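You operate a simulated robot arm through the tools that you are given. There is no shell and no other tool.

Carry out the task below with a simulated two-armed robot. There is one attempt and no reset: what you move stays moved.

## Task
Wipe the flow table clean, stand the cone in its middle, zero the counter and lock the table.
Fine: use the sponge and put it back; press reset once. What is to be rubbed or washed off counts as gone when no trace of it is left.

The check looks at the end state, three seconds after you hand in, the way a careful person would. Anything else that was tipped, shoved, dropped, spilled or broken makes it a failure.

## Robot
Two 7-joint arms with fingered hands on one trunk that stands fixed in place. Base frame: the origin is at the foot of the trunk, x ahead of it, y to its left, z up. Readings come in mm, rad, newtons and seconds.
The left shoulder is at [70, 172, 1352], the right one opposite. Each reaches about 1156 mm from its shoulder. Payload 5 kg a hand.
Tool frame (each hand has its own): the origin (TCP) lies between the finger pads and is the grasp point; the fingertips stand 43 mm ahead of it; z points along the fingers, y is the line along which they close. The gripper opens to 144 mm; its body begins 50 mm behind the TCP. The gripper is a hand of 5 fingers: y runs from the thumb to the fingers, the wrist lies at [-21, -124, -221] in the tool frame, and closing takes about 1.5 s.
Orientation is that of the tool frame in the base frame, as a unit quaternion [x, y, z, w]. With the fingers straight down and the wrist toward the robot, the tool's x, y and z point along [0, 1, 0], [1, 0, 0] and [0, 0, -1] of the base frame.

## Interface
- The arms move only by the tool apply_moves. It takes "left_deltas", "right_deltas" or both (then of equal length, played together; a hand with none holds still); each is a list of rows, each a list of 3 entries, a list of its own where there are three numbers: the shift along the base's x, y, z in mm, then the turn, a rotation vector about the base's x, y, z in rad, then the opening, from 0 (shut) to 1 (fully open). In form: [[[dx, dy, dz], [wx, wy, wz], jaw], ...]. A call has 1 to 20 rows; each row shifts and turns the commanded pose from where the row before left it. A row lasts 0.2 s, in which the tool goes at most 50 mm and 0.15 rad; a call with a longer step from one row to the next is refused whole, and so is a gripper value outside its range. Where a pose cannot be reached the arm comes as near as it can. A force on the tool above 90 N (or 10 N above the force at the start of the call, whichever is more), or a blocked arm, ends the call early, and 0.2 s more pass. Each finger travels about 45 mm/s and halts on what it meets, pressing with about 24 N; the grip force reading is that of the motor and also rises with nothing between the fingers. The clock runs only during rows and for 0.2 s after the last one: add rows that do not move to give the fingers time. The reply holds the time, the measured pose of the TCP, the force on the tool along the base axes, the opening and the grip force, in the units named above and with some noise, with the torque about the TCP (base axes, N m) and any sound that the robot's microphone picked up, and new pictures: "views" is both (left out), scene, wrist or none (wrist: the cameras of the hands that moved).
- Cameras (640 x 400 px; columns grow to the right, rows downward): "scene" is now at [136.3, -37.7, 1582.7]; the picture's right is [-0.35, -0.94, 0.00], its down [-0.63, 0.24, -0.74] and it looks along [0.69, -0.26, -0.68] (base axes); focal length 353 px, centre (320, 200). "left" rides on the left gripper at [-86, -108, -168] in its tool frame; the picture's right is [-0.80, -0.28, 0.53], its down [0.54, -0.73, 0.42] and it looks along [0.27, 0.63, 0.73] (tool axes); focal length 275 px, centre (320, 200). "right" rides on the right gripper at [86, -108, -168] in its tool frame; the picture's right is [-0.80, 0.28, -0.53], its down [-0.54, -0.73, 0.42] and it looks along [-0.27, 0.63, 0.73] (tool axes); focal length 275 px, centre (320, 200). There is no depth. A picture from a camera that has moved, and an enlarged one, comes with that camera's place and axes in the base frame and with its lens. The place of the scene camera against the robot may be out by one fixed shift of up to 18 mm in any direction.
- slide_trunk(by): slides the trunk up (or, below 0, down) by that many mm; the arms and the scene camera ride with it, the base frame stays. It gives what a move gives, with no picture.
- preshape(shape, hand): the hand has 5 fingers and takes this shape, open, in about a second: jaw (thumb against the fingers, like two jaws); tri (thumb and two fingers); tip (a fingertip pinch); poke (one finger out to press); point (the index stretched); flat (the hand flat); cup (the hand cupped); fist (a fist). The gripper value then closes the fingers along that shape, each until it touches; the sizes above hold for jaw. It gives what a move gives, with no picture.
- aim_head(pan, tilt): turns the head with the scene camera to pan (to the left, within 1.501 rad either way) and tilt (down, from -0.506 to 1.204), counted from straight ahead of the robot. It gives what a move gives, and a new picture of the scene camera.
- inspect(camera, box): a new picture of the part [left, top, right, bottom] of that camera's present view, enlarged. No time passes.
- sign_off(): hands the job in; it is judged then, once.

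Nothing tells you positions but the pictures and the camera data. Unless the task says otherwise, let go and move clear before handing in.

The tools are called after "Call:" as a command line: name --argument value ..., lists and objects as JSON in quotes. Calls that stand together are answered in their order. apply_moves: Moves the arms, as the interface text tells. Its arguments: {"type":"object","properties":{"left_deltas":{"type":"array"},"right_deltas":{"type":"array"},"views":{"type":"string","enum":["both","scene","wrist","none"]}},"required":[]} The other tools are called the same way: slide_trunk (by) moves the trunk up or down; preshape (shape, hand) gives the hand a shape; aim_head (pan, tilt) turns the head that bears the scene camera; inspect (camera, box) takes an enlarged picture of a part of a camera's view; sign_off () hands the job in.

At the start:

```text
t: 0.0
left_eef_pos: [778.3, 102.1, 1236.5]
left_orientation: [0.706, 0.708, 0.0, 0.0]
left_wrist_force: [-1.7, 0.2, 0.0]
left_torque: [0.0, 0.03, 0.02]
left_width: 143.5
left_grasp_force: 0.0
left_shape: jaw
right_eef_pos: [637.1, -583.1, 1225.3]
right_orientation: [0.707, 0.707, 0.0, -0.001]
right_wrist_force: [0.3, -0.2, 0.4]
right_torque: [0.02, -0.03, 0.02]
right_width: 143.5
right_grasp_force: 0.0
right_shape: jaw
trunk travel left (down, up): [-450.0, 490.0]
head pan, tilt (commanded): [-0.36, 0.742]
```

scene: 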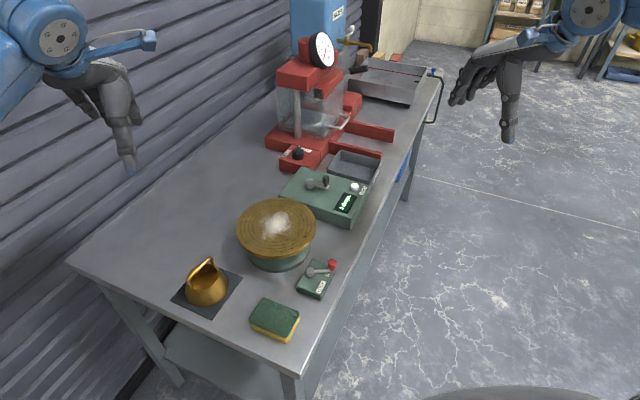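
right: 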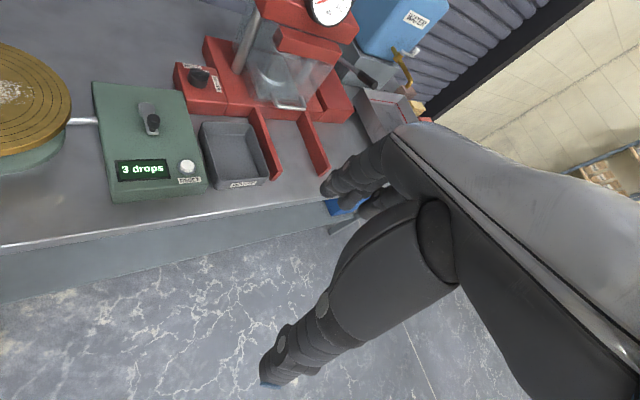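
left: 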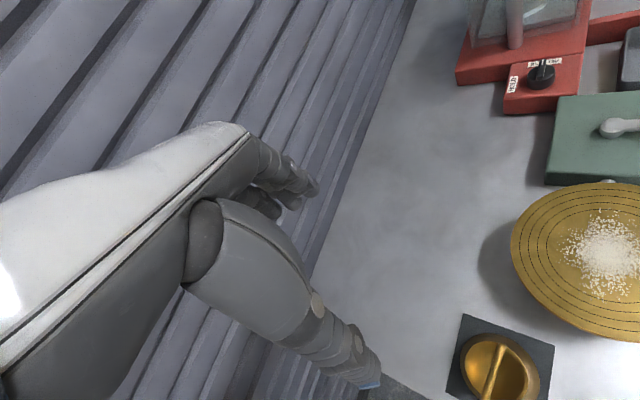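

I see a bench with a brass flow table that has sand-like residue on it, a brass cone on a dark mat, a sponge, a small green box with a red-tipped lever (probably the lock), and a green counter box reading "3 drops". I'll look closer at each before moving anything.

Call:
inspect --camera "scene" --box '[160, 180, 380, 350]'

Call:
inspect --camera "scene" --box '[280, 240, 360, 310]'

Call:
inspect --camera "scene" --box '[270, 140, 390, 240]'

Call:
inspect --camera "right" --box '[0, 40, 260, 220]'

Call:
inspect --camera "left" --box '[420, 160, 640, 400]'

```text
2.35 times, centred on (270, 265) of scene
camera zoom: at [136.3, -37.7, 1582.7], right [-0.35, -0.94, 0.0], down [-0.63, 0.24, -0.74], along [0.69, -0.26, -0.68], focal length 831 px, centre (438, 47)
```

zoom: 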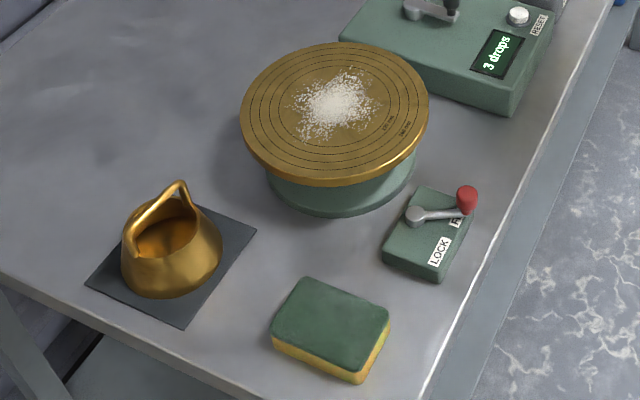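

```text
5.71 times, centred on (320, 275) of scene
camera zoom: at [136.3, -37.7, 1582.7], right [-0.35, -0.94, 0.0], down [-0.63, 0.24, -0.74], along [0.69, -0.26, -0.68], focal length 2019 px, centre (320, -229)
```

zoom: 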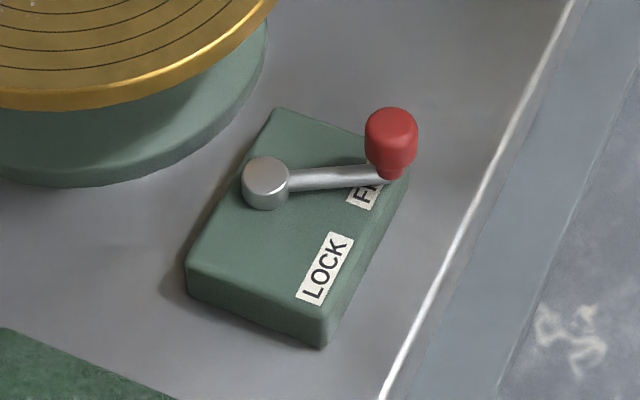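

```text
4.00 times, centred on (330, 190) of scene
camera zoom: at [136.3, -37.7, 1582.7], right [-0.35, -0.94, 0.0], down [-0.63, 0.24, -0.74], along [0.69, -0.26, -0.68], focal length 1413 px, centre (280, 240)
```

zoom: 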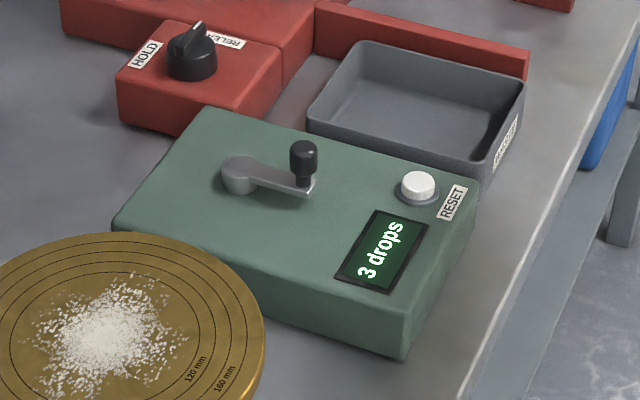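

```text
2.22 times, centred on (130, 130) of right
camera zoom: at [529.4, -497.7, 1393.6], right [0.28, -0.8, 0.53], down [-0.73, -0.54, -0.42], along [0.63, -0.27, -0.73], focal length 612 px, centre (742, 356)
```

zoom: 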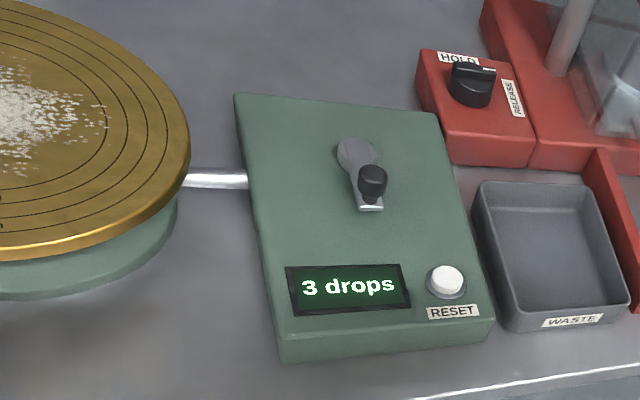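

```text
1.67 times, centred on (530, 280) of left
camera zoom: at [670.2, 15.9, 1403.7], right [-0.28, -0.8, -0.53], down [-0.73, 0.54, -0.42], along [0.63, 0.27, -0.73], focal length 459 px, centre (-30, 67)
```

zoom: 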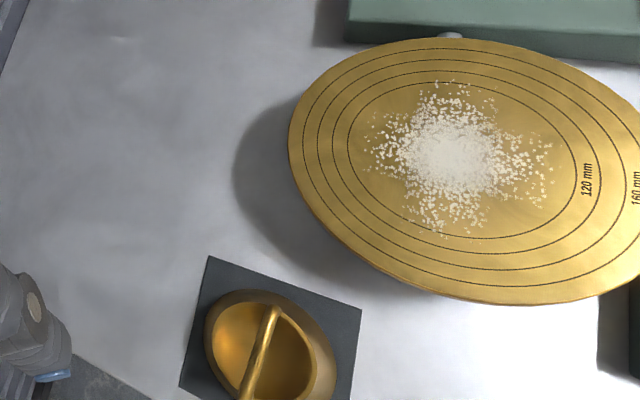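

The bench runs diagonally, about 45° to the robot's axes. I'll zoom in on the cone, the sponge and the lock lever, and bring the right hand nearer for a second viewpoint.

Call:
inspect --camera "scene" --box '[165, 245, 265, 325]'

Call:
inspect --camera "scene" --box '[235, 285, 315, 350]'

Call:
inspect --camera "scene" --box '[225, 190, 325, 275]'

Call:
apply_moves --right_deltas '[[[-20, 37, 0], [0, 0, 0], 1], [[-20, 37, 0], [0, 0, 0], 1], [[-20, 37, 0], [0, 0, 0], 1], [[-20, 37, 0], [0, 0, 0], 1], [[-20, 37, 0], [0, 0, 0], 1], [[-20, 37, 0], [0, 0, 0], 1], [[-20, 37, 0], [0, 0, 0], 1], [[-20, 37, 0], [0, 0, 0], 1]]' --views "both"

```text
5.00 times, centred on (215, 285) of scene
camera zoom: at [136.3, -37.7, 1582.7], right [-0.35, -0.94, 0.0], down [-0.63, 0.24, -0.74], along [0.69, -0.26, -0.68], focal length 1766 px, centre (845, -225)
```

zoom: 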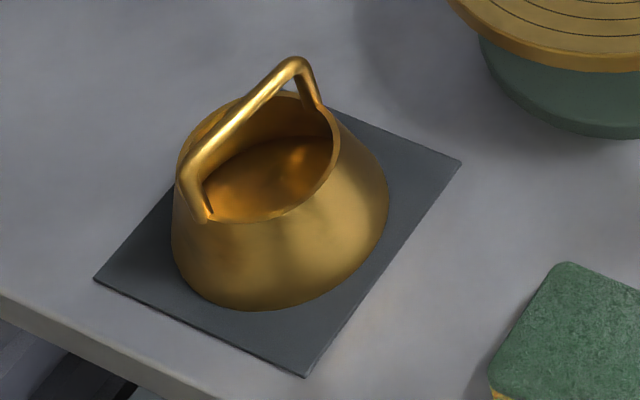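

```text
6.15 times, centred on (275, 318) of scene
camera zoom: at [136.3, -37.7, 1582.7], right [-0.35, -0.94, 0.0], down [-0.63, 0.24, -0.74], along [0.69, -0.26, -0.68], focal length 2174 px, centre (597, -523)
```

zoom: 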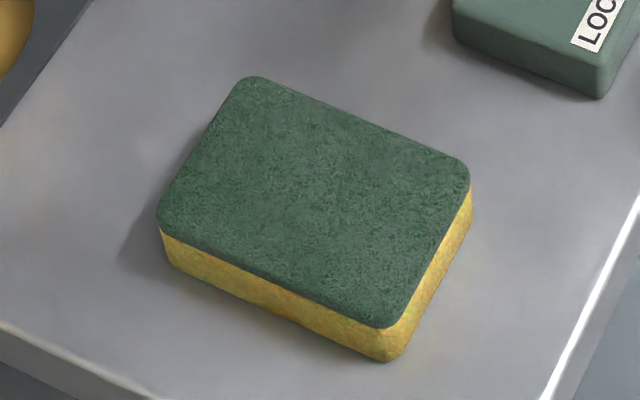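

```text
4.71 times, centred on (275, 232) of scene
camera zoom: at [136.3, -37.7, 1582.7], right [-0.35, -0.94, 0.0], down [-0.63, 0.24, -0.74], along [0.69, -0.26, -0.68], focal length 1662 px, centre (532, 47)
```

zoom: 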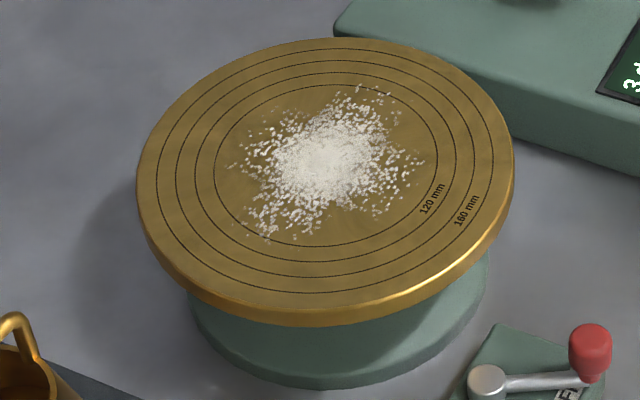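

```text
t: 1.8
left_eef_pos: [780.1, 104.9, 1235.7]
left_orientation: [0.706, 0.708, -0.001, 0.0]
left_wrist_force: [0.4, 0.2, 0.7]
left_torque: [-0.06, 0.05, -0.01]
left_width: 143.8
left_grasp_force: 0.0
left_shape: jaw
right_eef_pos: [517.7, -293.2, 1242.6]
right_orientation: [0.706, 0.708, -0.003, -0.001]
right_wrist_force: [0.3, -0.2, 0.7]
right_torque: [-0.03, 0.02, 0.02]
right_width: 143.8
right_grasp_force: 0.0
right_shape: jaw
right hand out of reach, approached as far as the arm can: row 7, 8
trunk travel left (down, up): [-450.0, 490.0]
head pan, tilt (commanded): [-0.36, 0.742]
camera scene: at [138.0, -34.7, 1582.4], right [-0.35, -0.94, 0.0], down [-0.63, 0.24, -0.74], along [0.69, -0.26, -0.68], focal length 353 px, centre (320, 200)
camera right: at [411.0, -209.3, 1409.8], right [0.29, -0.8, 0.53], down [-0.73, -0.54, -0.42], along [0.62, -0.27, -0.73], focal length 275 px, centre (320, 200)
```

scene: 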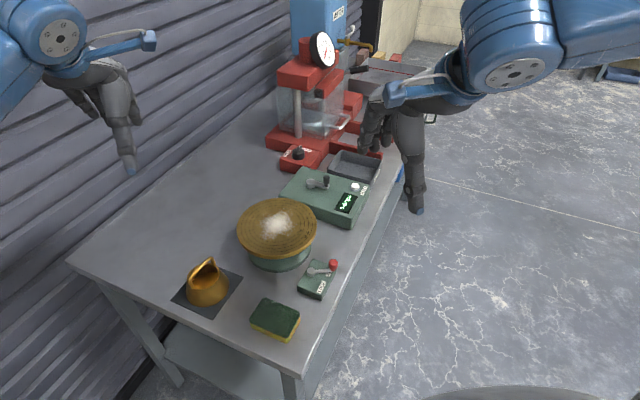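
right: 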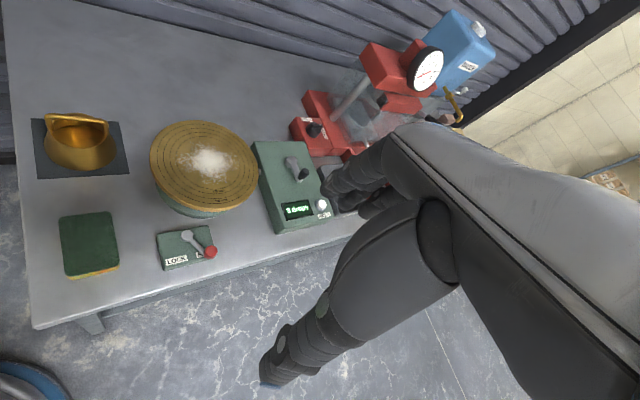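

The right wrist camera now sees the whole work area. I'll zoom in there so I can triangulate against the scene camera.

Call:
inspect --camera "right" --box '[20, 90, 180, 190]'

Call:
inspect --camera "right" --box '[40, 190, 200, 290]'

Call:
inspect --camera "right" --box '[140, 110, 300, 210]'

Call:
inspect --camera "right" --box '[140, 180, 340, 280]'

Call:
inspect --camera "scene" --box '[160, 180, 380, 350]'

Call:
inspect --camera "scene" --box '[270, 140, 390, 240]'

```text
4.00 times, centred on (100, 140) of right
camera zoom: at [411.0, -209.3, 1409.8], right [0.29, -0.8, 0.53], down [-0.73, -0.54, -0.42], along [0.62, -0.27, -0.73], focal length 1101 px, centre (1200, 440)
```

zoom: 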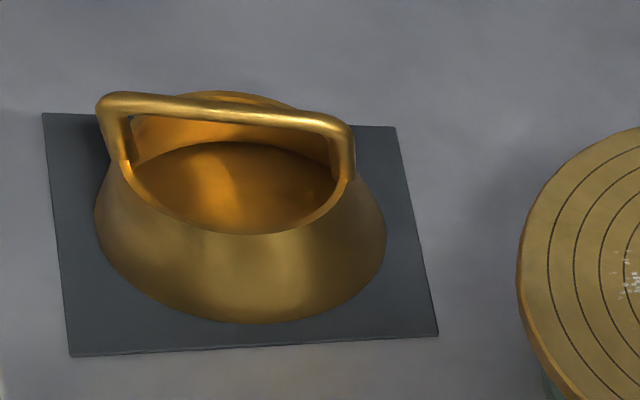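

```text
4.00 times, centred on (120, 240) of right
camera zoom: at [411.0, -209.3, 1409.8], right [0.29, -0.8, 0.53], down [-0.73, -0.54, -0.42], along [0.62, -0.27, -0.73], focal length 1101 px, centre (1120, 40)
```

zoom: 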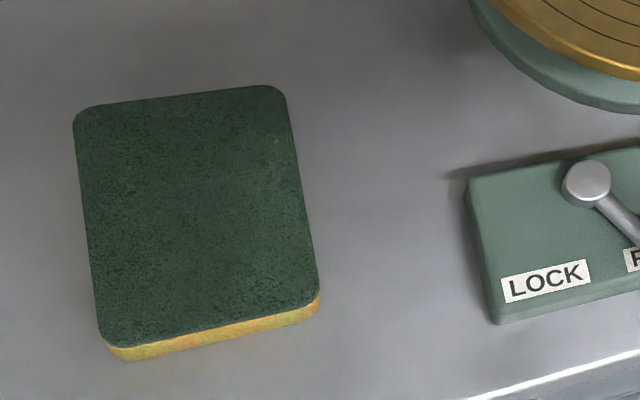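

```text
4.00 times, centred on (220, 160) of right
camera zoom: at [411.0, -209.3, 1409.8], right [0.29, -0.8, 0.53], down [-0.73, -0.54, -0.42], along [0.62, -0.27, -0.73], focal length 1101 px, centre (720, 360)
```

zoom: 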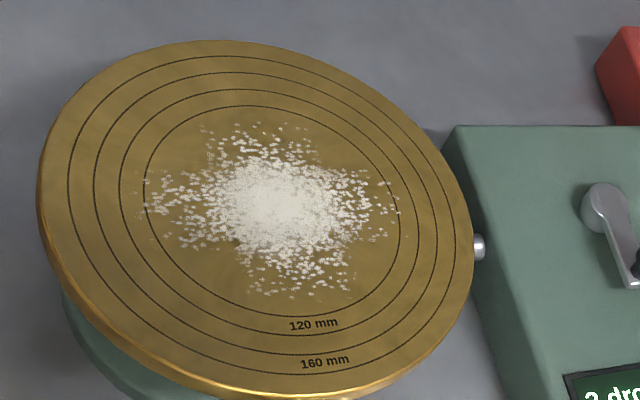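

```text
3.20 times, centred on (240, 230) of right
camera zoom: at [411.0, -209.3, 1409.8], right [0.29, -0.8, 0.53], down [-0.73, -0.54, -0.42], along [0.62, -0.27, -0.73], focal length 881 px, centre (576, 104)
```

zoom: 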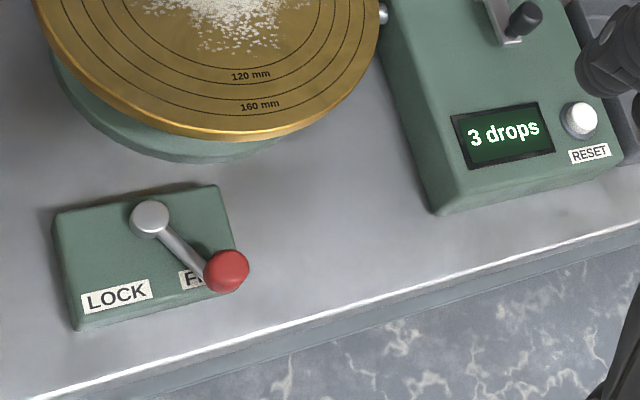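

```text
2.35 times, centred on (270, 265) of scene
camera zoom: at [138.0, -34.7, 1582.4], right [-0.35, -0.94, 0.0], down [-0.63, 0.24, -0.74], along [0.69, -0.26, -0.68], focal length 831 px, centre (438, 47)
```

zoom: 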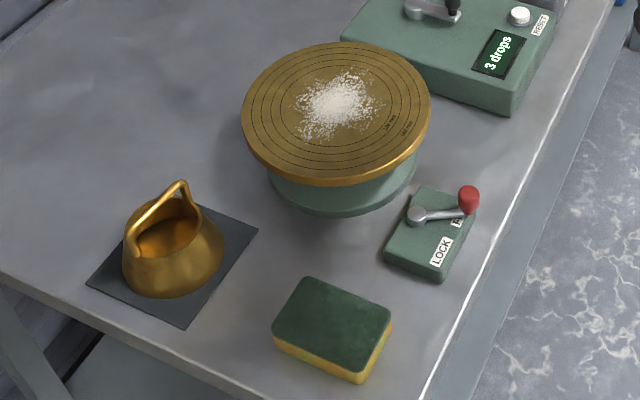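

```text
4.00 times, centred on (330, 190) of scene
camera zoom: at [138.0, -34.7, 1582.4], right [-0.35, -0.94, 0.0], down [-0.63, 0.24, -0.74], along [0.69, -0.26, -0.68], focal length 1413 px, centre (280, 240)
```

zoom: 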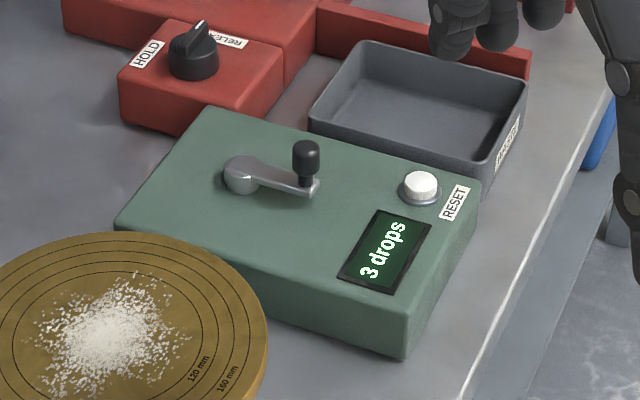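

Triangulating the views puts the bench top near z≈847, the sponge centre near (529,-74), the cone near (671,54), the disc centre near (737,-142, 936) and the reset button near (828,-404, 906). I'll retract the left arm, then bring the right hand over the sponge, turned 45° so it closes along the sponge's long axis.

Call:
apply_moves --right_deltas '[[[9, 30, -25], [0, 0, 0.131], 1], [[9, 30, -25], [0, 0, 0.131], 1], [[9, 30, -25], [0, 0, 0.131], 1], [[9, 30, -25], [0, 0, 0.131], 1], [[9, 30, -25], [0, 0, 0.131], 1], [[7, 30, -25], [0, 0, 0.13], 1], [[0, 33, -25], [0, 0, 0], 1], [[0, 0, 0], [0, 0, 0], 1]]' --left_deltas '[[[-30, 30, 8], [0, 0, 0], 1], [[-30, 30, 8], [0, 0, 0], 1], [[-30, 30, 8], [0, 0, 0], 1], [[-30, 30, 8], [0, 0, 0], 1], [[-30, 30, 8], [0, 0, 0], 1], [[-30, 30, 8], [0, 0, 0], 1], [[-20, 20, 8], [0, 0, 0], 1], [[0, 0, 0], [0, 0, 0], 1]]' --views "both"

```text
t: 3.6
left_eef_pos: [579.4, 303.3, 1293.9]
left_orientation: [0.706, 0.708, 0.0, 0.001]
left_wrist_force: [0.3, 0.0, -0.1]
left_torque: [0.01, 0.02, 0.03]
left_width: 143.6
left_grasp_force: 0.0
left_shape: jaw
right_eef_pos: [572.3, -80.1, 1064.9]
right_orientation: [0.382, 0.924, -0.001, 0.0]
right_wrist_force: [-0.1, 0.8, -0.2]
right_torque: [0.0, -0.03, 0.0]
right_width: 143.9
right_grasp_force: 0.1
right_shape: jaw
trunk travel left (down, up): [-450.0, 490.0]
head pan, tilt (commanded): [-0.36, 0.742]
camera scene: at [136.2, -38.5, 1582.7], right [-0.35, -0.94, 0.0], down [-0.63, 0.24, -0.74], along [0.69, -0.26, -0.68], focal length 353 px, centre (320, 200)
camera right: at [433.6, -98.9, 1232.3], right [0.76, -0.36, 0.53], down [-0.13, -0.9, -0.42], along [0.63, 0.26, -0.73], focal length 275 px, centre (320, 200)
camera left: at [470.6, 216.9, 1461.5], right [-0.28, -0.8, -0.53], down [-0.73, 0.54, -0.42], along [0.63, 0.27, -0.73], focal length 275 px, centre (320, 200)
```

scene: 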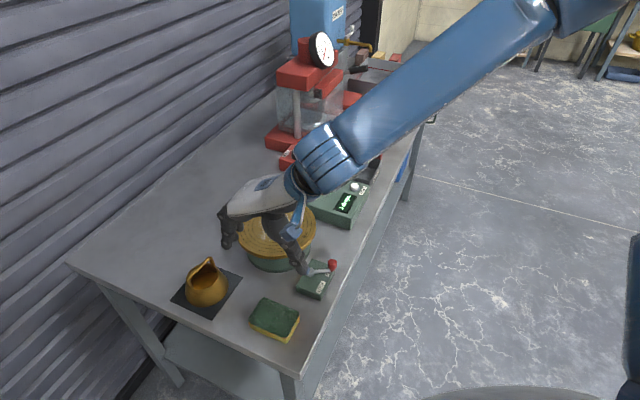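
right: 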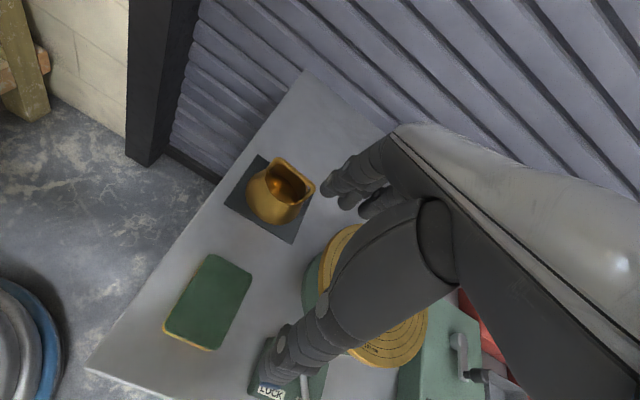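
left: 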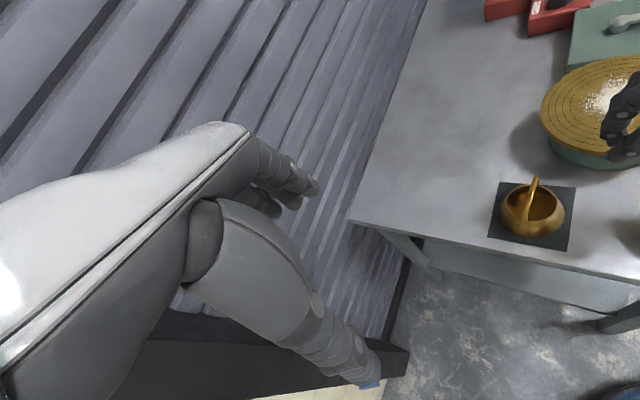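

The right hand hovers beside the sponge at the intended angle. I'll take a precise look at the sponge, cone and lock from here.

Call:
inspect --camera "right" --box '[140, 230, 300, 330]'

Call:
inspect --camera "right" --box '[210, 140, 340, 250]'

Call:
inspect --camera "left" --box '[470, 40, 640, 260]'

Call:
inspect --camera "scene" --box '[200, 170, 350, 350]'

```text
4.00 times, centred on (220, 280) of right
camera zoom: at [433.6, -98.9, 1232.3], right [0.76, -0.36, 0.53], down [-0.13, -0.9, -0.42], along [0.63, 0.26, -0.73], focal length 1101 px, centre (720, -120)
```

zoom: 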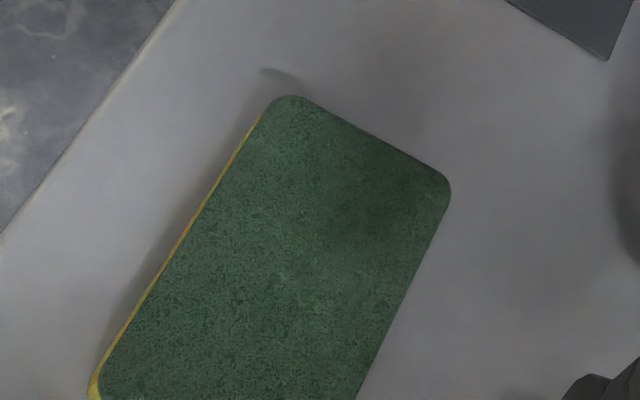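

```text
3.64 times, centred on (275, 195) of right
camera zoom: at [433.6, -98.9, 1232.3], right [0.76, -0.36, 0.53], down [-0.13, -0.9, -0.42], along [0.63, 0.26, -0.73], focal length 1001 px, centre (484, 218)
```

zoom: 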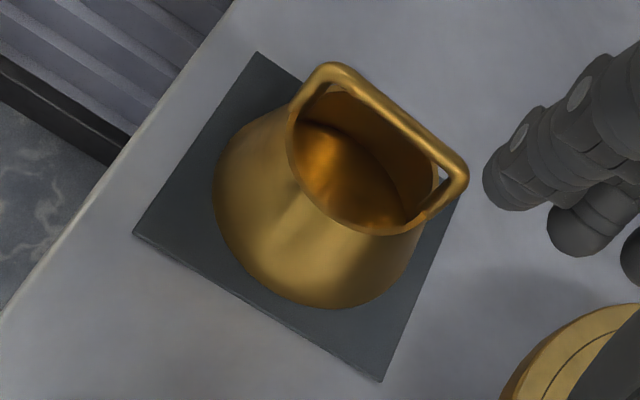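

```text
1.82 times, centred on (555, 150) of left
camera zoom: at [470.6, 216.9, 1461.5], right [-0.28, -0.8, -0.53], down [-0.73, 0.54, -0.42], along [0.63, 0.27, -0.73], focal length 500 px, centre (-107, 291)
```

zoom: 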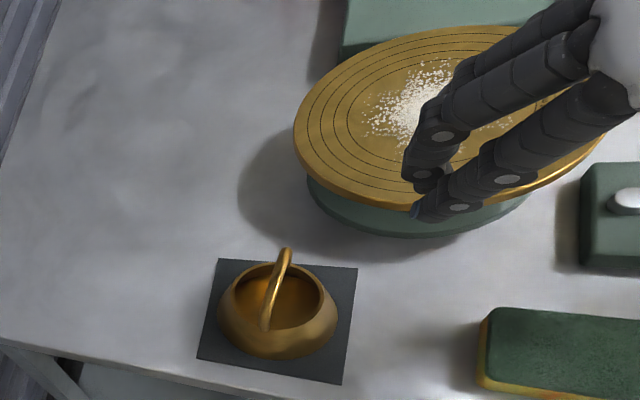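

```text
2.22 times, centred on (275, 260) of scene
camera zoom: at [136.2, -38.5, 1582.7], right [-0.35, -0.94, 0.0], down [-0.63, 0.24, -0.74], along [0.69, -0.26, -0.68], focal length 785 px, centre (420, 67)
```

zoom: 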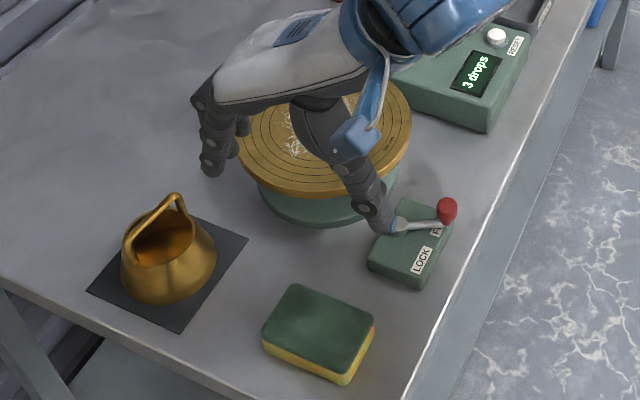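

The sponge is about 95×65×28 mm, with its centre near (528,-74) and its top at z≈875. I'll move above it and start down.

Call:
apply_moves --right_deltas '[[[-14, 2, -30], [0, 0, 0], 1], [[-15, 2, -30], [0, 0, 0], 1], [[-15, 2, -30], [0, 0, 0], 1], [[0, 0, -25], [0, 0, 0], 1], [[0, 0, 0], [0, 0, 0], 1]]' --views "both"

```text
t: 4.8
left_eef_pos: [579.1, 301.7, 1293.1]
left_orientation: [0.706, 0.708, 0.0, 0.0]
left_wrist_force: [0.1, 0.7, 0.5]
left_torque: [-0.01, 0.02, 0.0]
left_width: 143.3
left_grasp_force: 0.0
left_shape: jaw
right_eef_pos: [526.5, -86.6, 958.0]
right_orientation: [0.382, 0.924, 0.002, -0.001]
right_wrist_force: [0.2, -0.2, -0.3]
right_torque: [0.03, -0.02, 0.02]
right_width: 144.0
right_grasp_force: 0.1
right_shape: jaw
right hand out of reach, approached as far as the arm can: row 4
trunk travel left (down, up): [-450.0, 490.0]
head pan, tilt (commanded): [-0.36, 0.742]
camera scene: at [135.8, -38.7, 1582.7], right [-0.35, -0.94, 0.0], down [-0.63, 0.24, -0.74], along [0.69, -0.26, -0.68], focal length 353 px, centre (320, 200)
camera right: at [389.0, -103.4, 1125.1], right [0.76, -0.36, 0.53], down [-0.13, -0.9, -0.43], along [0.63, 0.26, -0.73], focal length 275 px, centre (320, 200)
```

scene: 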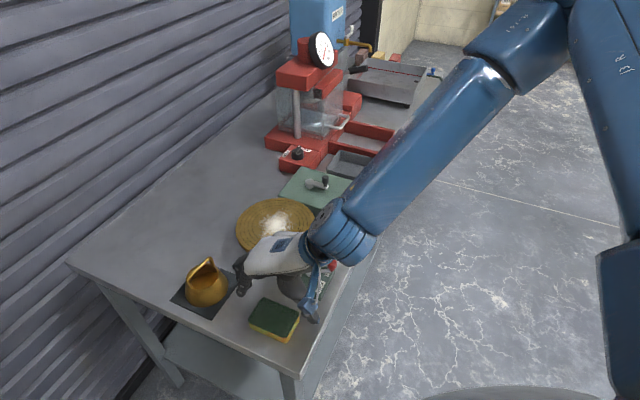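
right: 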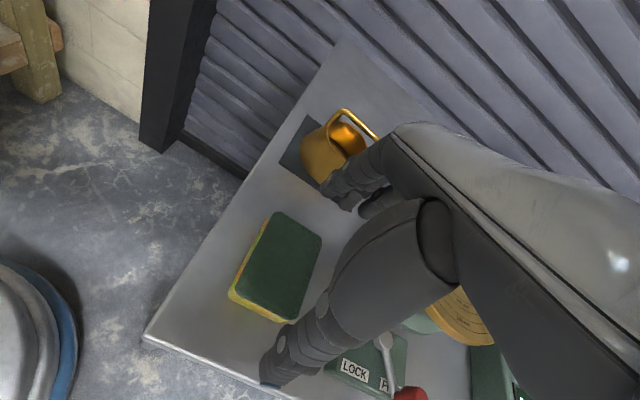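

The arm is too folded to reach here, so I'll raise the trunk 200 mm for a roomier posture and then come back down onto the sponge.

Call:
slide_trunk --by 200

```text
t: 7.0
left_eef_pos: [580.0, 304.1, 1491.8]
left_orientation: [0.707, 0.707, 0.0, -0.001]
left_wrist_force: [0.7, -0.4, -0.3]
left_torque: [0.0, 0.02, -0.02]
left_width: 143.7
left_grasp_force: 0.1
left_shape: jaw
right_eef_pos: [526.2, -84.7, 1157.0]
right_orientation: [0.383, 0.924, 0.0, -0.001]
right_wrist_force: [0.7, 0.5, -0.1]
right_torque: [0.0, -0.01, 0.01]
right_width: 143.9
right_grasp_force: 0.1
right_shape: jaw
trunk travel left (down, up): [-650.0, 290.0]
head pan, tilt (commanded): [-0.36, 0.742]
```

Call:
apply_moves --right_deltas '[[[0, 3, -40], [0, 0, 0], 1], [[1, 3, -40], [0, 0, 0], 1], [[1, 3, -40], [0, 0, 0], 1], [[0, 2, -40], [0, 0, 0], 1], [[0, 0, -37], [0, 0, 0], 1], [[0, 0, 0], [0, 0, 0], 1]]' --views "both"

```text
t: 8.4
left_eef_pos: [579.2, 305.7, 1493.1]
left_orientation: [0.707, 0.708, -0.001, 0.0]
left_wrist_force: [0.0, 0.4, -0.3]
left_torque: [-0.02, 0.01, 0.0]
left_width: 143.5
left_grasp_force: 0.1
left_shape: jaw
right_eef_pos: [527.0, -168.9, 1092.3]
right_orientation: [0.381, 0.924, 0.001, -0.002]
right_wrist_force: [0.4, 0.9, -0.2]
right_torque: [0.0, -0.02, 0.02]
right_width: 144.2
right_grasp_force: 0.0
right_shape: jaw
right hand out of reach, approached as far as the arm can: row 1, 2, 3, 4, 5
trunk travel left (down, up): [-650.0, 290.0]
head pan, tilt (commanded): [-0.36, 0.742]
camera scene: at [136.4, -37.1, 1782.7], right [-0.35, -0.94, 0.0], down [-0.63, 0.24, -0.74], along [0.69, -0.26, -0.68], focal length 353 px, centre (320, 200)
camera right: at [389.6, -185.7, 1258.9], right [0.77, -0.36, 0.53], down [-0.13, -0.9, -0.42], along [0.63, 0.26, -0.73], focal length 275 px, centre (320, 200)
```

scene: 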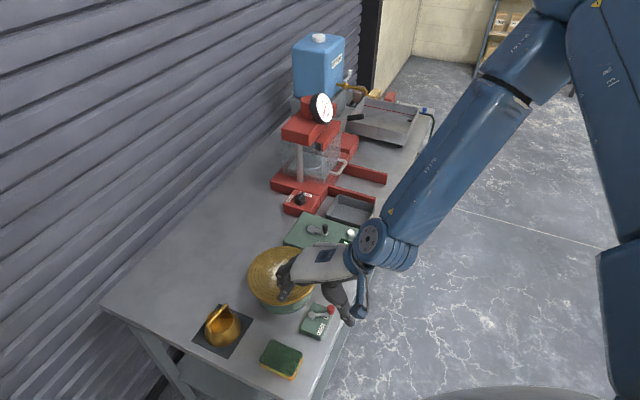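
right: 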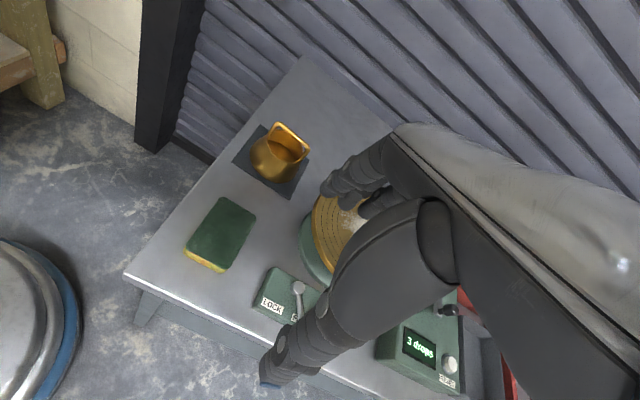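

Raising the trunk made it worse; the wrist limit bites when the hand is low relative to the shoulder. I'll lift the hand first, then lower the trunk below where it started.

Call:
apply_moves --right_deltas '[[[8, 10, 40], [0, 0, 0], 1], [[8, 10, 40], [0, 0, 0], 1], [[8, 10, 40], [0, 0, 0], 1], [[8, 10, 40], [0, 0, 0], 1], [[8, 10, 40], [0, 0, 0], 1], [[8, 10, 40], [0, 0, 0], 1], [[5, 10, 35], [0, 0, 0], 1], [[0, 0, 0], [0, 0, 0], 1]]' --views "none"

```text
t: 10.2
left_eef_pos: [580.4, 304.5, 1494.2]
left_orientation: [0.706, 0.708, 0.0, 0.001]
left_wrist_force: [-0.9, -0.5, -0.1]
left_torque: [0.03, -0.03, 0.02]
left_width: 143.9
left_grasp_force: 0.1
left_shape: jaw
right_eef_pos: [579.1, -99.3, 1366.0]
right_orientation: [0.382, 0.924, 0.0, 0.0]
right_wrist_force: [0.6, 0.3, 0.3]
right_torque: [-0.03, 0.0, 0.01]
right_width: 143.8
right_grasp_force: 0.1
right_shape: jaw
trunk travel left (down, up): [-650.0, 290.0]
head pan, tilt (commanded): [-0.36, 0.742]
```

Call:
slide_trunk --by -350

Call:
aim_head --pan -0.3 --tilt 0.7

```text
t: 13.6
left_eef_pos: [580.2, 303.6, 1144.5]
left_orientation: [0.706, 0.708, 0.001, 0.0]
left_wrist_force: [-0.4, 1.3, 0.5]
left_torque: [0.01, 0.02, 0.03]
left_width: 143.9
left_grasp_force: 0.1
left_shape: jaw
right_eef_pos: [577.7, -99.2, 1015.5]
right_orientation: [0.381, 0.924, -0.001, -0.001]
right_wrist_force: [0.8, 0.0, -0.6]
right_torque: [0.0, -0.01, -0.01]
right_width: 143.8
right_grasp_force: 0.0
right_shape: jaw
trunk travel left (down, up): [-300.0, 640.0]
head pan, tilt (commanded): [-0.36, 0.742]
```

```text
t: 14.2
left_eef_pos: [579.8, 304.6, 1143.2]
left_orientation: [0.707, 0.708, 0.0, 0.0]
left_wrist_force: [-1.3, 0.9, -0.5]
left_torque: [-0.01, -0.02, 0.0]
left_width: 143.7
left_grasp_force: 0.0
left_shape: jaw
right_eef_pos: [578.7, -100.5, 1015.3]
right_orientation: [0.381, 0.925, -0.001, -0.001]
right_wrist_force: [-0.2, -0.1, 0.1]
right_torque: [0.0, -0.04, 0.01]
right_width: 143.5
right_grasp_force: 0.0
right_shape: jaw
trunk travel left (down, up): [-300.0, 640.0]
head pan, tilt (commanded): [-0.3, 0.7]
camera scene: at [139.4, -33.2, 1436.2], right [-0.3, -0.96, 0.0], down [-0.62, 0.19, -0.76], along [0.73, -0.23, -0.64], focal length 353 px, centre (320, 200)
```

scene: 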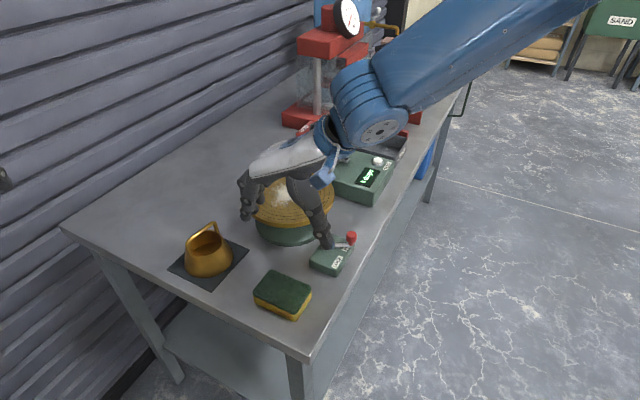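

Call:
apply_moves --right_deltas '[[[-17, 9, 0], [0, 0, 0], 1], [[-17, 9, -10], [0, 0, 0], 1], [[-16, 8, -20], [0, 0, 0], 1], [[0, 0, -25], [0, 0, 0], 1], [[0, 0, 0], [0, 0, 0], 1]]' --views "both"

```text
t: 15.4
left_eef_pos: [579.4, 304.9, 1144.3]
left_orientation: [0.706, 0.708, 0.0, 0.001]
left_wrist_force: [0.2, -0.4, 0.2]
left_torque: [0.0, -0.02, 0.01]
left_width: 143.8
left_grasp_force: 0.0
left_shape: jaw
right_eef_pos: [527.8, -73.7, 962.1]
right_orientation: [0.381, 0.924, 0.001, -0.001]
right_wrist_force: [0.1, -0.1, 0.5]
right_torque: [-0.01, -0.03, -0.02]
right_width: 144.0
right_grasp_force: 0.0
right_shape: jaw
trunk travel left (down, up): [-300.0, 640.0]
head pan, tilt (commanded): [-0.3, 0.7]
camera scene: at [138.7, -32.9, 1436.4], right [-0.3, -0.96, 0.0], down [-0.62, 0.19, -0.77], along [0.73, -0.23, -0.64], focal length 353 px, centre (320, 200)
camera right: at [391.2, -91.0, 1128.5], right [0.76, -0.36, 0.53], down [-0.13, -0.9, -0.42], along [0.63, 0.26, -0.73], focal length 275 px, centre (320, 200)
```

scene: 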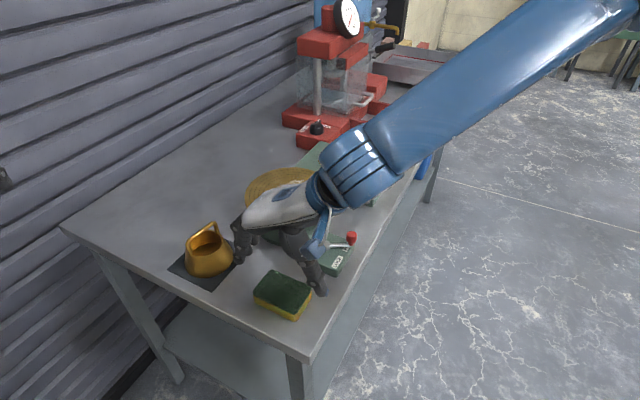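
right: 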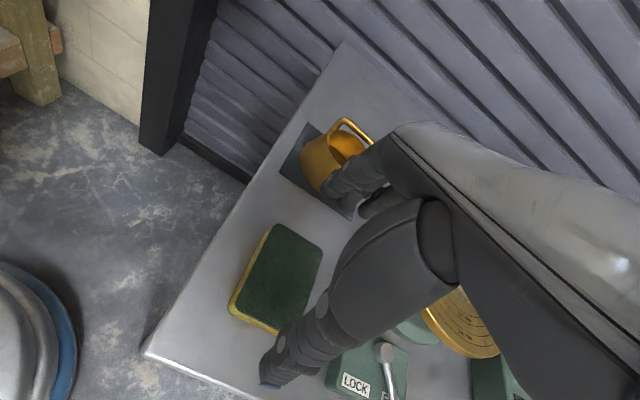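

The hand is now directly above the sponge, and the projection matches. Descending.

Call:
apply_moves --right_deltas '[[[0, 0, -20], [0, 0, 0], 1], [[0, 0, -20], [0, 0, 0], 1], [[0, 0, -15], [0, 0, 0], 1], [[0, 0, 0], [0, 0, 0], 1]]' --views "both"

Call:
inspect --camera "scene" --box '[220, 180, 360, 340]'

Call:
inspect --camera "right" --box '[220, 150, 420, 400]'

```text
t: 16.4
left_eef_pos: [578.6, 304.8, 1143.8]
left_orientation: [0.707, 0.708, 0.0, 0.001]
left_wrist_force: [0.1, 0.0, 0.0]
left_torque: [-0.01, -0.01, -0.01]
left_width: 143.7
left_grasp_force: 0.0
left_shape: jaw
right_eef_pos: [530.3, -73.5, 905.0]
right_orientation: [0.382, 0.924, 0.0, -0.001]
right_wrist_force: [0.3, 0.4, 0.9]
right_torque: [0.0, -0.02, -0.03]
right_width: 143.9
right_grasp_force: 0.0
right_shape: jaw
trunk travel left (down, up): [-300.0, 640.0]
head pan, tilt (commanded): [-0.3, 0.7]
camera scene: at [139.1, -33.1, 1436.3], right [-0.3, -0.96, 0.0], down [-0.62, 0.19, -0.76], along [0.73, -0.23, -0.64], focal length 353 px, centre (320, 200)
camera right: at [393.3, -90.7, 1073.2], right [0.76, -0.36, 0.53], down [-0.13, -0.9, -0.42], along [0.63, 0.26, -0.73], focal length 275 px, centre (320, 200)
```

scene: 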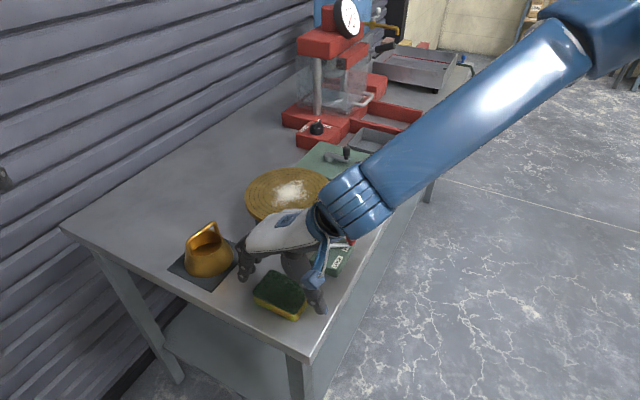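
right: 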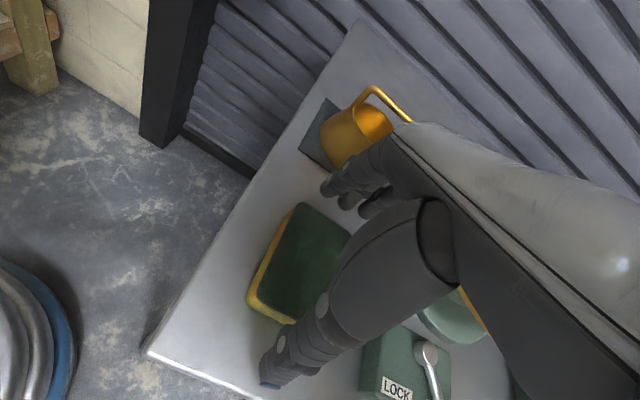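

```text
2.50 times, centred on (290, 260) of scene
camera zoom: at [139.1, -33.1, 1436.3], right [-0.3, -0.96, 0.0], down [-0.62, 0.19, -0.76], along [0.73, -0.23, -0.64], focal length 883 px, centre (395, 50)
```

zoom: 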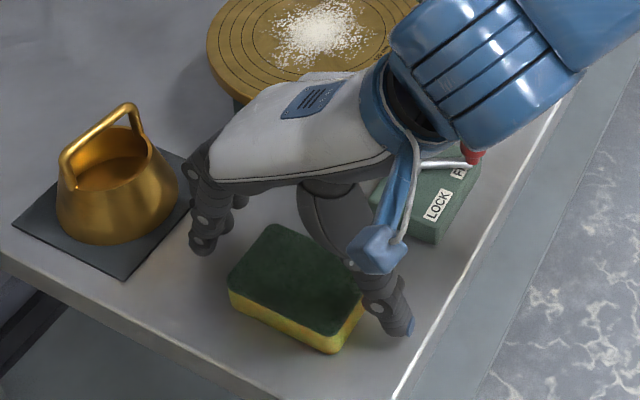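

```text
1.60 times, centred on (320, 275) of right
camera zoom: at [393.3, -90.7, 1073.2], right [0.76, -0.36, 0.53], down [-0.13, -0.9, -0.42], along [0.63, 0.26, -0.73], focal length 440 px, centre (320, 80)
```

zoom: 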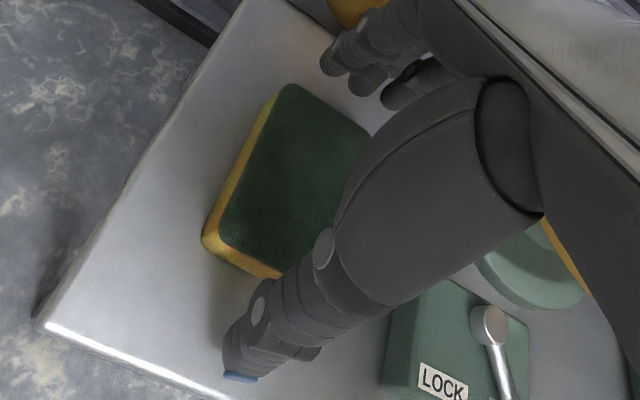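

The thumb and fingers straddle the sponge correctly. I'll lower a few mm more and close on it.

Call:
apply_moves --right_deltas '[[[-1, 0, -5], [0, 0, 0], 1], [[0, 0, 0], [0, 0, 0], 0.8], [[0, 0, 0], [0, 0, 0], 0.6], [[0, 0, 0], [0, 0, 0], 0.5], [[0, 0, 0], [0, 0, 0], 0.4], [[0, 0, 0], [0, 0, 0], 0.4], [[0, 0, 0], [0, 0, 0], 0.4]]' --views "both"

Call:
inspect --camera "scene" --box '[220, 180, 360, 340]'

Call:
inspect --camera "right" --box '[220, 150, 420, 400]'

```text
t: 18.0
left_eef_pos: [578.8, 303.6, 1143.5]
left_orientation: [0.706, 0.708, 0.0, 0.0]
left_wrist_force: [-0.5, -0.3, 0.5]
left_torque: [0.0, 0.01, 0.01]
left_width: 143.7
left_grasp_force: 0.0
left_shape: jaw
right_eef_pos: [529.1, -73.1, 899.8]
right_orientation: [0.382, 0.924, 0.001, -0.002]
right_wrist_force: [-0.6, 0.2, 0.3]
right_torque: [0.03, -0.04, -0.01]
right_width: 89.6
right_grasp_force: 23.9
right_shape: jaw
trunk travel left (down, up): [-300.0, 640.0]
head pan, tilt (commanded): [-0.3, 0.7]
camera scene: at [139.4, -33.2, 1436.2], right [-0.3, -0.96, 0.0], down [-0.62, 0.19, -0.76], along [0.73, -0.23, -0.64], focal length 353 px, centre (320, 200)
camera right: at [392.2, -90.5, 1067.8], right [0.77, -0.36, 0.53], down [-0.13, -0.9, -0.42], along [0.63, 0.26, -0.73], focal length 275 px, centre (320, 200)
```

scene: 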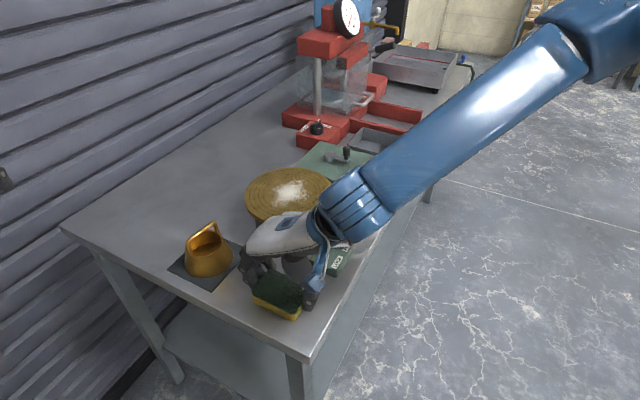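
right: 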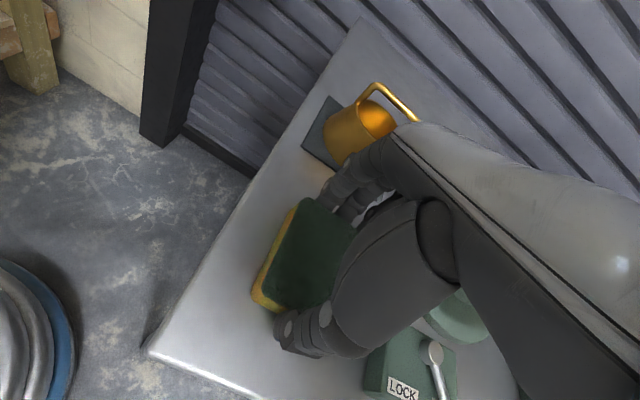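

```text
2.50 times, centred on (290, 260) of scene
camera zoom: at [139.4, -33.2, 1436.2], right [-0.3, -0.96, 0.0], down [-0.62, 0.19, -0.76], along [0.73, -0.23, -0.64], focal length 883 px, centre (395, 50)
```

zoom: 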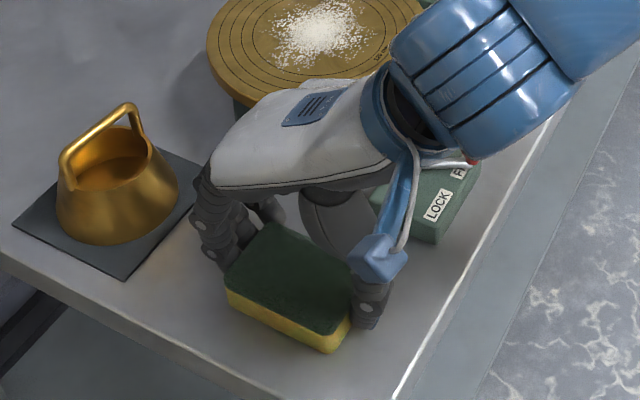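

```text
1.60 times, centred on (320, 275) of right
camera zoom: at [392.2, -90.5, 1067.8], right [0.77, -0.36, 0.53], down [-0.13, -0.9, -0.42], along [0.63, 0.26, -0.73], focal length 440 px, centre (320, 80)
```

zoom: 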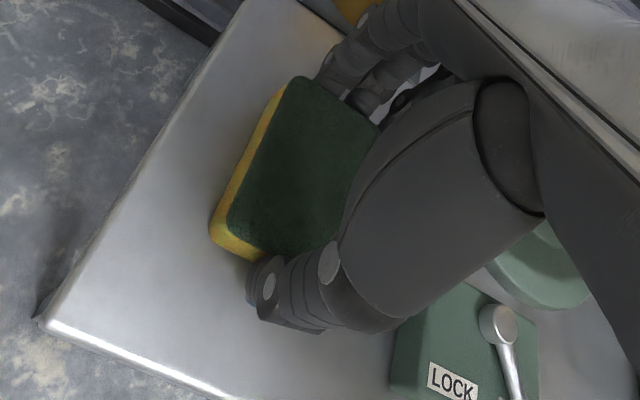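

The sponge is gripped (89.6 mm, 24 N). I'll lift it clear and check that it hangs level.

Call:
apply_moves --right_deltas '[[[0, 0, 10], [0, 0, 0], 0.4], [[0, 0, 25], [0, 0, 0], 0.4], [[0, 0, 35], [0, 0, 0], 0.4], [[0, 0, 35], [0, 0, 0], 0.4], [[0, 0, 35], [0, 0, 0], 0.4], [[0, 0, 0], [0, 0, 0], 0.4]]' --views "both"

Call:
inspect --camera "scene" --box '[200, 140, 360, 320]'

Call:
inspect --camera "right" --box '[220, 150, 420, 400]'

Call:
inspect --camera "left" --box '[420, 0, 640, 250]'

```text
t: 19.4
left_eef_pos: [580.5, 303.6, 1143.4]
left_orientation: [0.706, 0.708, 0.0, 0.0]
left_wrist_force: [0.5, -0.5, -0.4]
left_torque: [0.01, 0.04, -0.02]
left_width: 143.9
left_grasp_force: 0.0
left_shape: jaw
right_eef_pos: [528.2, -75.0, 1040.2]
right_orientation: [0.382, 0.924, 0.001, -0.001]
right_wrist_force: [0.3, 0.3, 0.5]
right_torque: [0.0, 0.06, -0.04]
right_width: 89.3
right_grasp_force: 23.6
right_shape: jaw
trunk travel left (down, up): [-300.0, 640.0]
head pan, tilt (commanded): [-0.3, 0.7]
camera scene: at [140.6, -33.7, 1436.1], right [-0.3, -0.96, 0.0], down [-0.62, 0.19, -0.76], along [0.73, -0.23, -0.65], focal length 353 px, centre (320, 200)
camera right: at [392.2, -92.5, 1207.5], right [0.77, -0.36, 0.53], down [-0.13, -0.9, -0.42], along [0.63, 0.26, -0.73], focal length 275 px, centre (320, 200)
```

scene: 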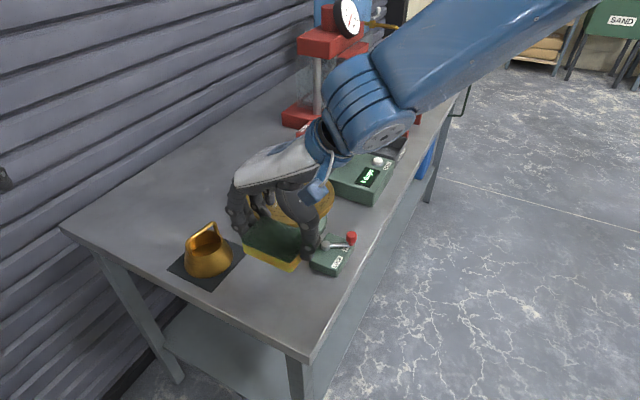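
right: 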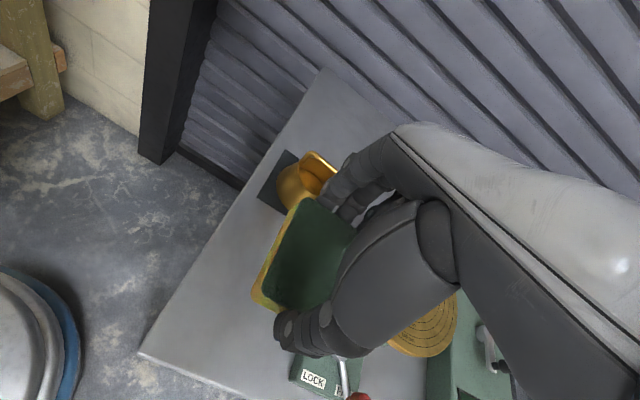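

```text
2.22 times, centred on (280, 230) of scene
camera zoom: at [140.6, -33.7, 1436.1], right [-0.3, -0.96, 0.0], down [-0.62, 0.19, -0.76], along [0.73, -0.23, -0.65], focal length 785 px, centre (409, 133)
```

zoom: 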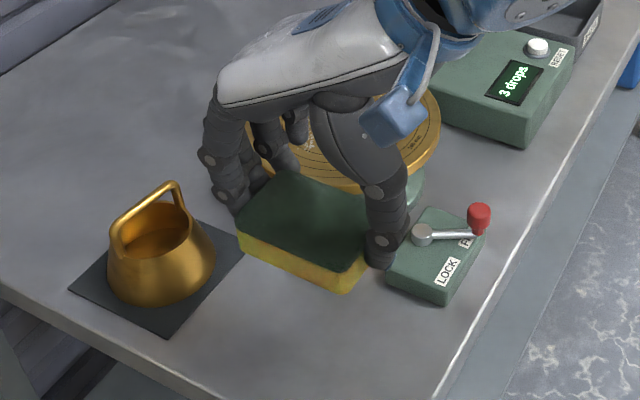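

```text
1.60 times, centred on (320, 275) of right
camera zoom: at [392.2, -92.5, 1207.5], right [0.77, -0.36, 0.53], down [-0.13, -0.9, -0.42], along [0.63, 0.26, -0.73], focal length 440 px, centre (320, 80)
```

zoom: 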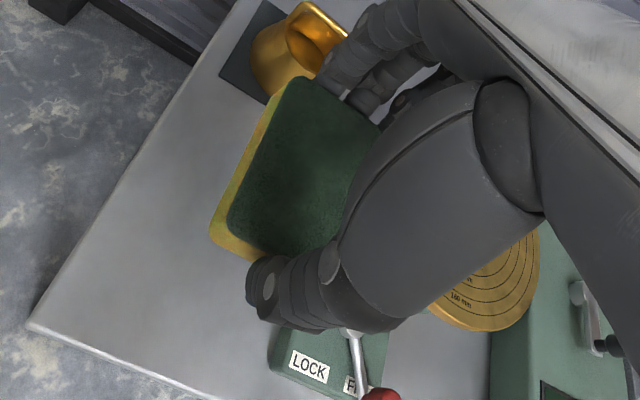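

```text
1.60 times, centred on (530, 125) of left
camera zoom: at [472.1, 217.2, 1310.8], right [-0.28, -0.8, -0.53], down [-0.73, 0.54, -0.42], along [0.63, 0.27, -0.73], focal length 440 px, centre (-16, 320)
```

zoom: 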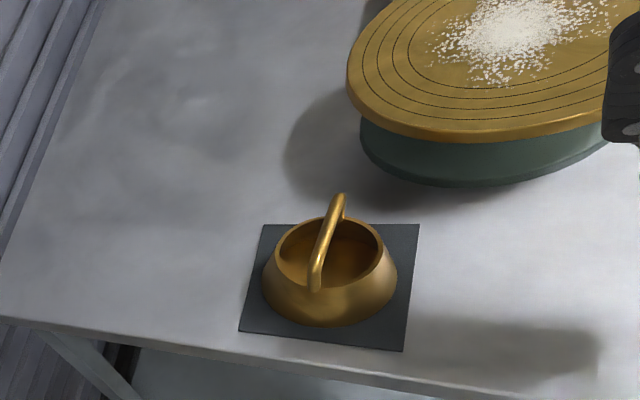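

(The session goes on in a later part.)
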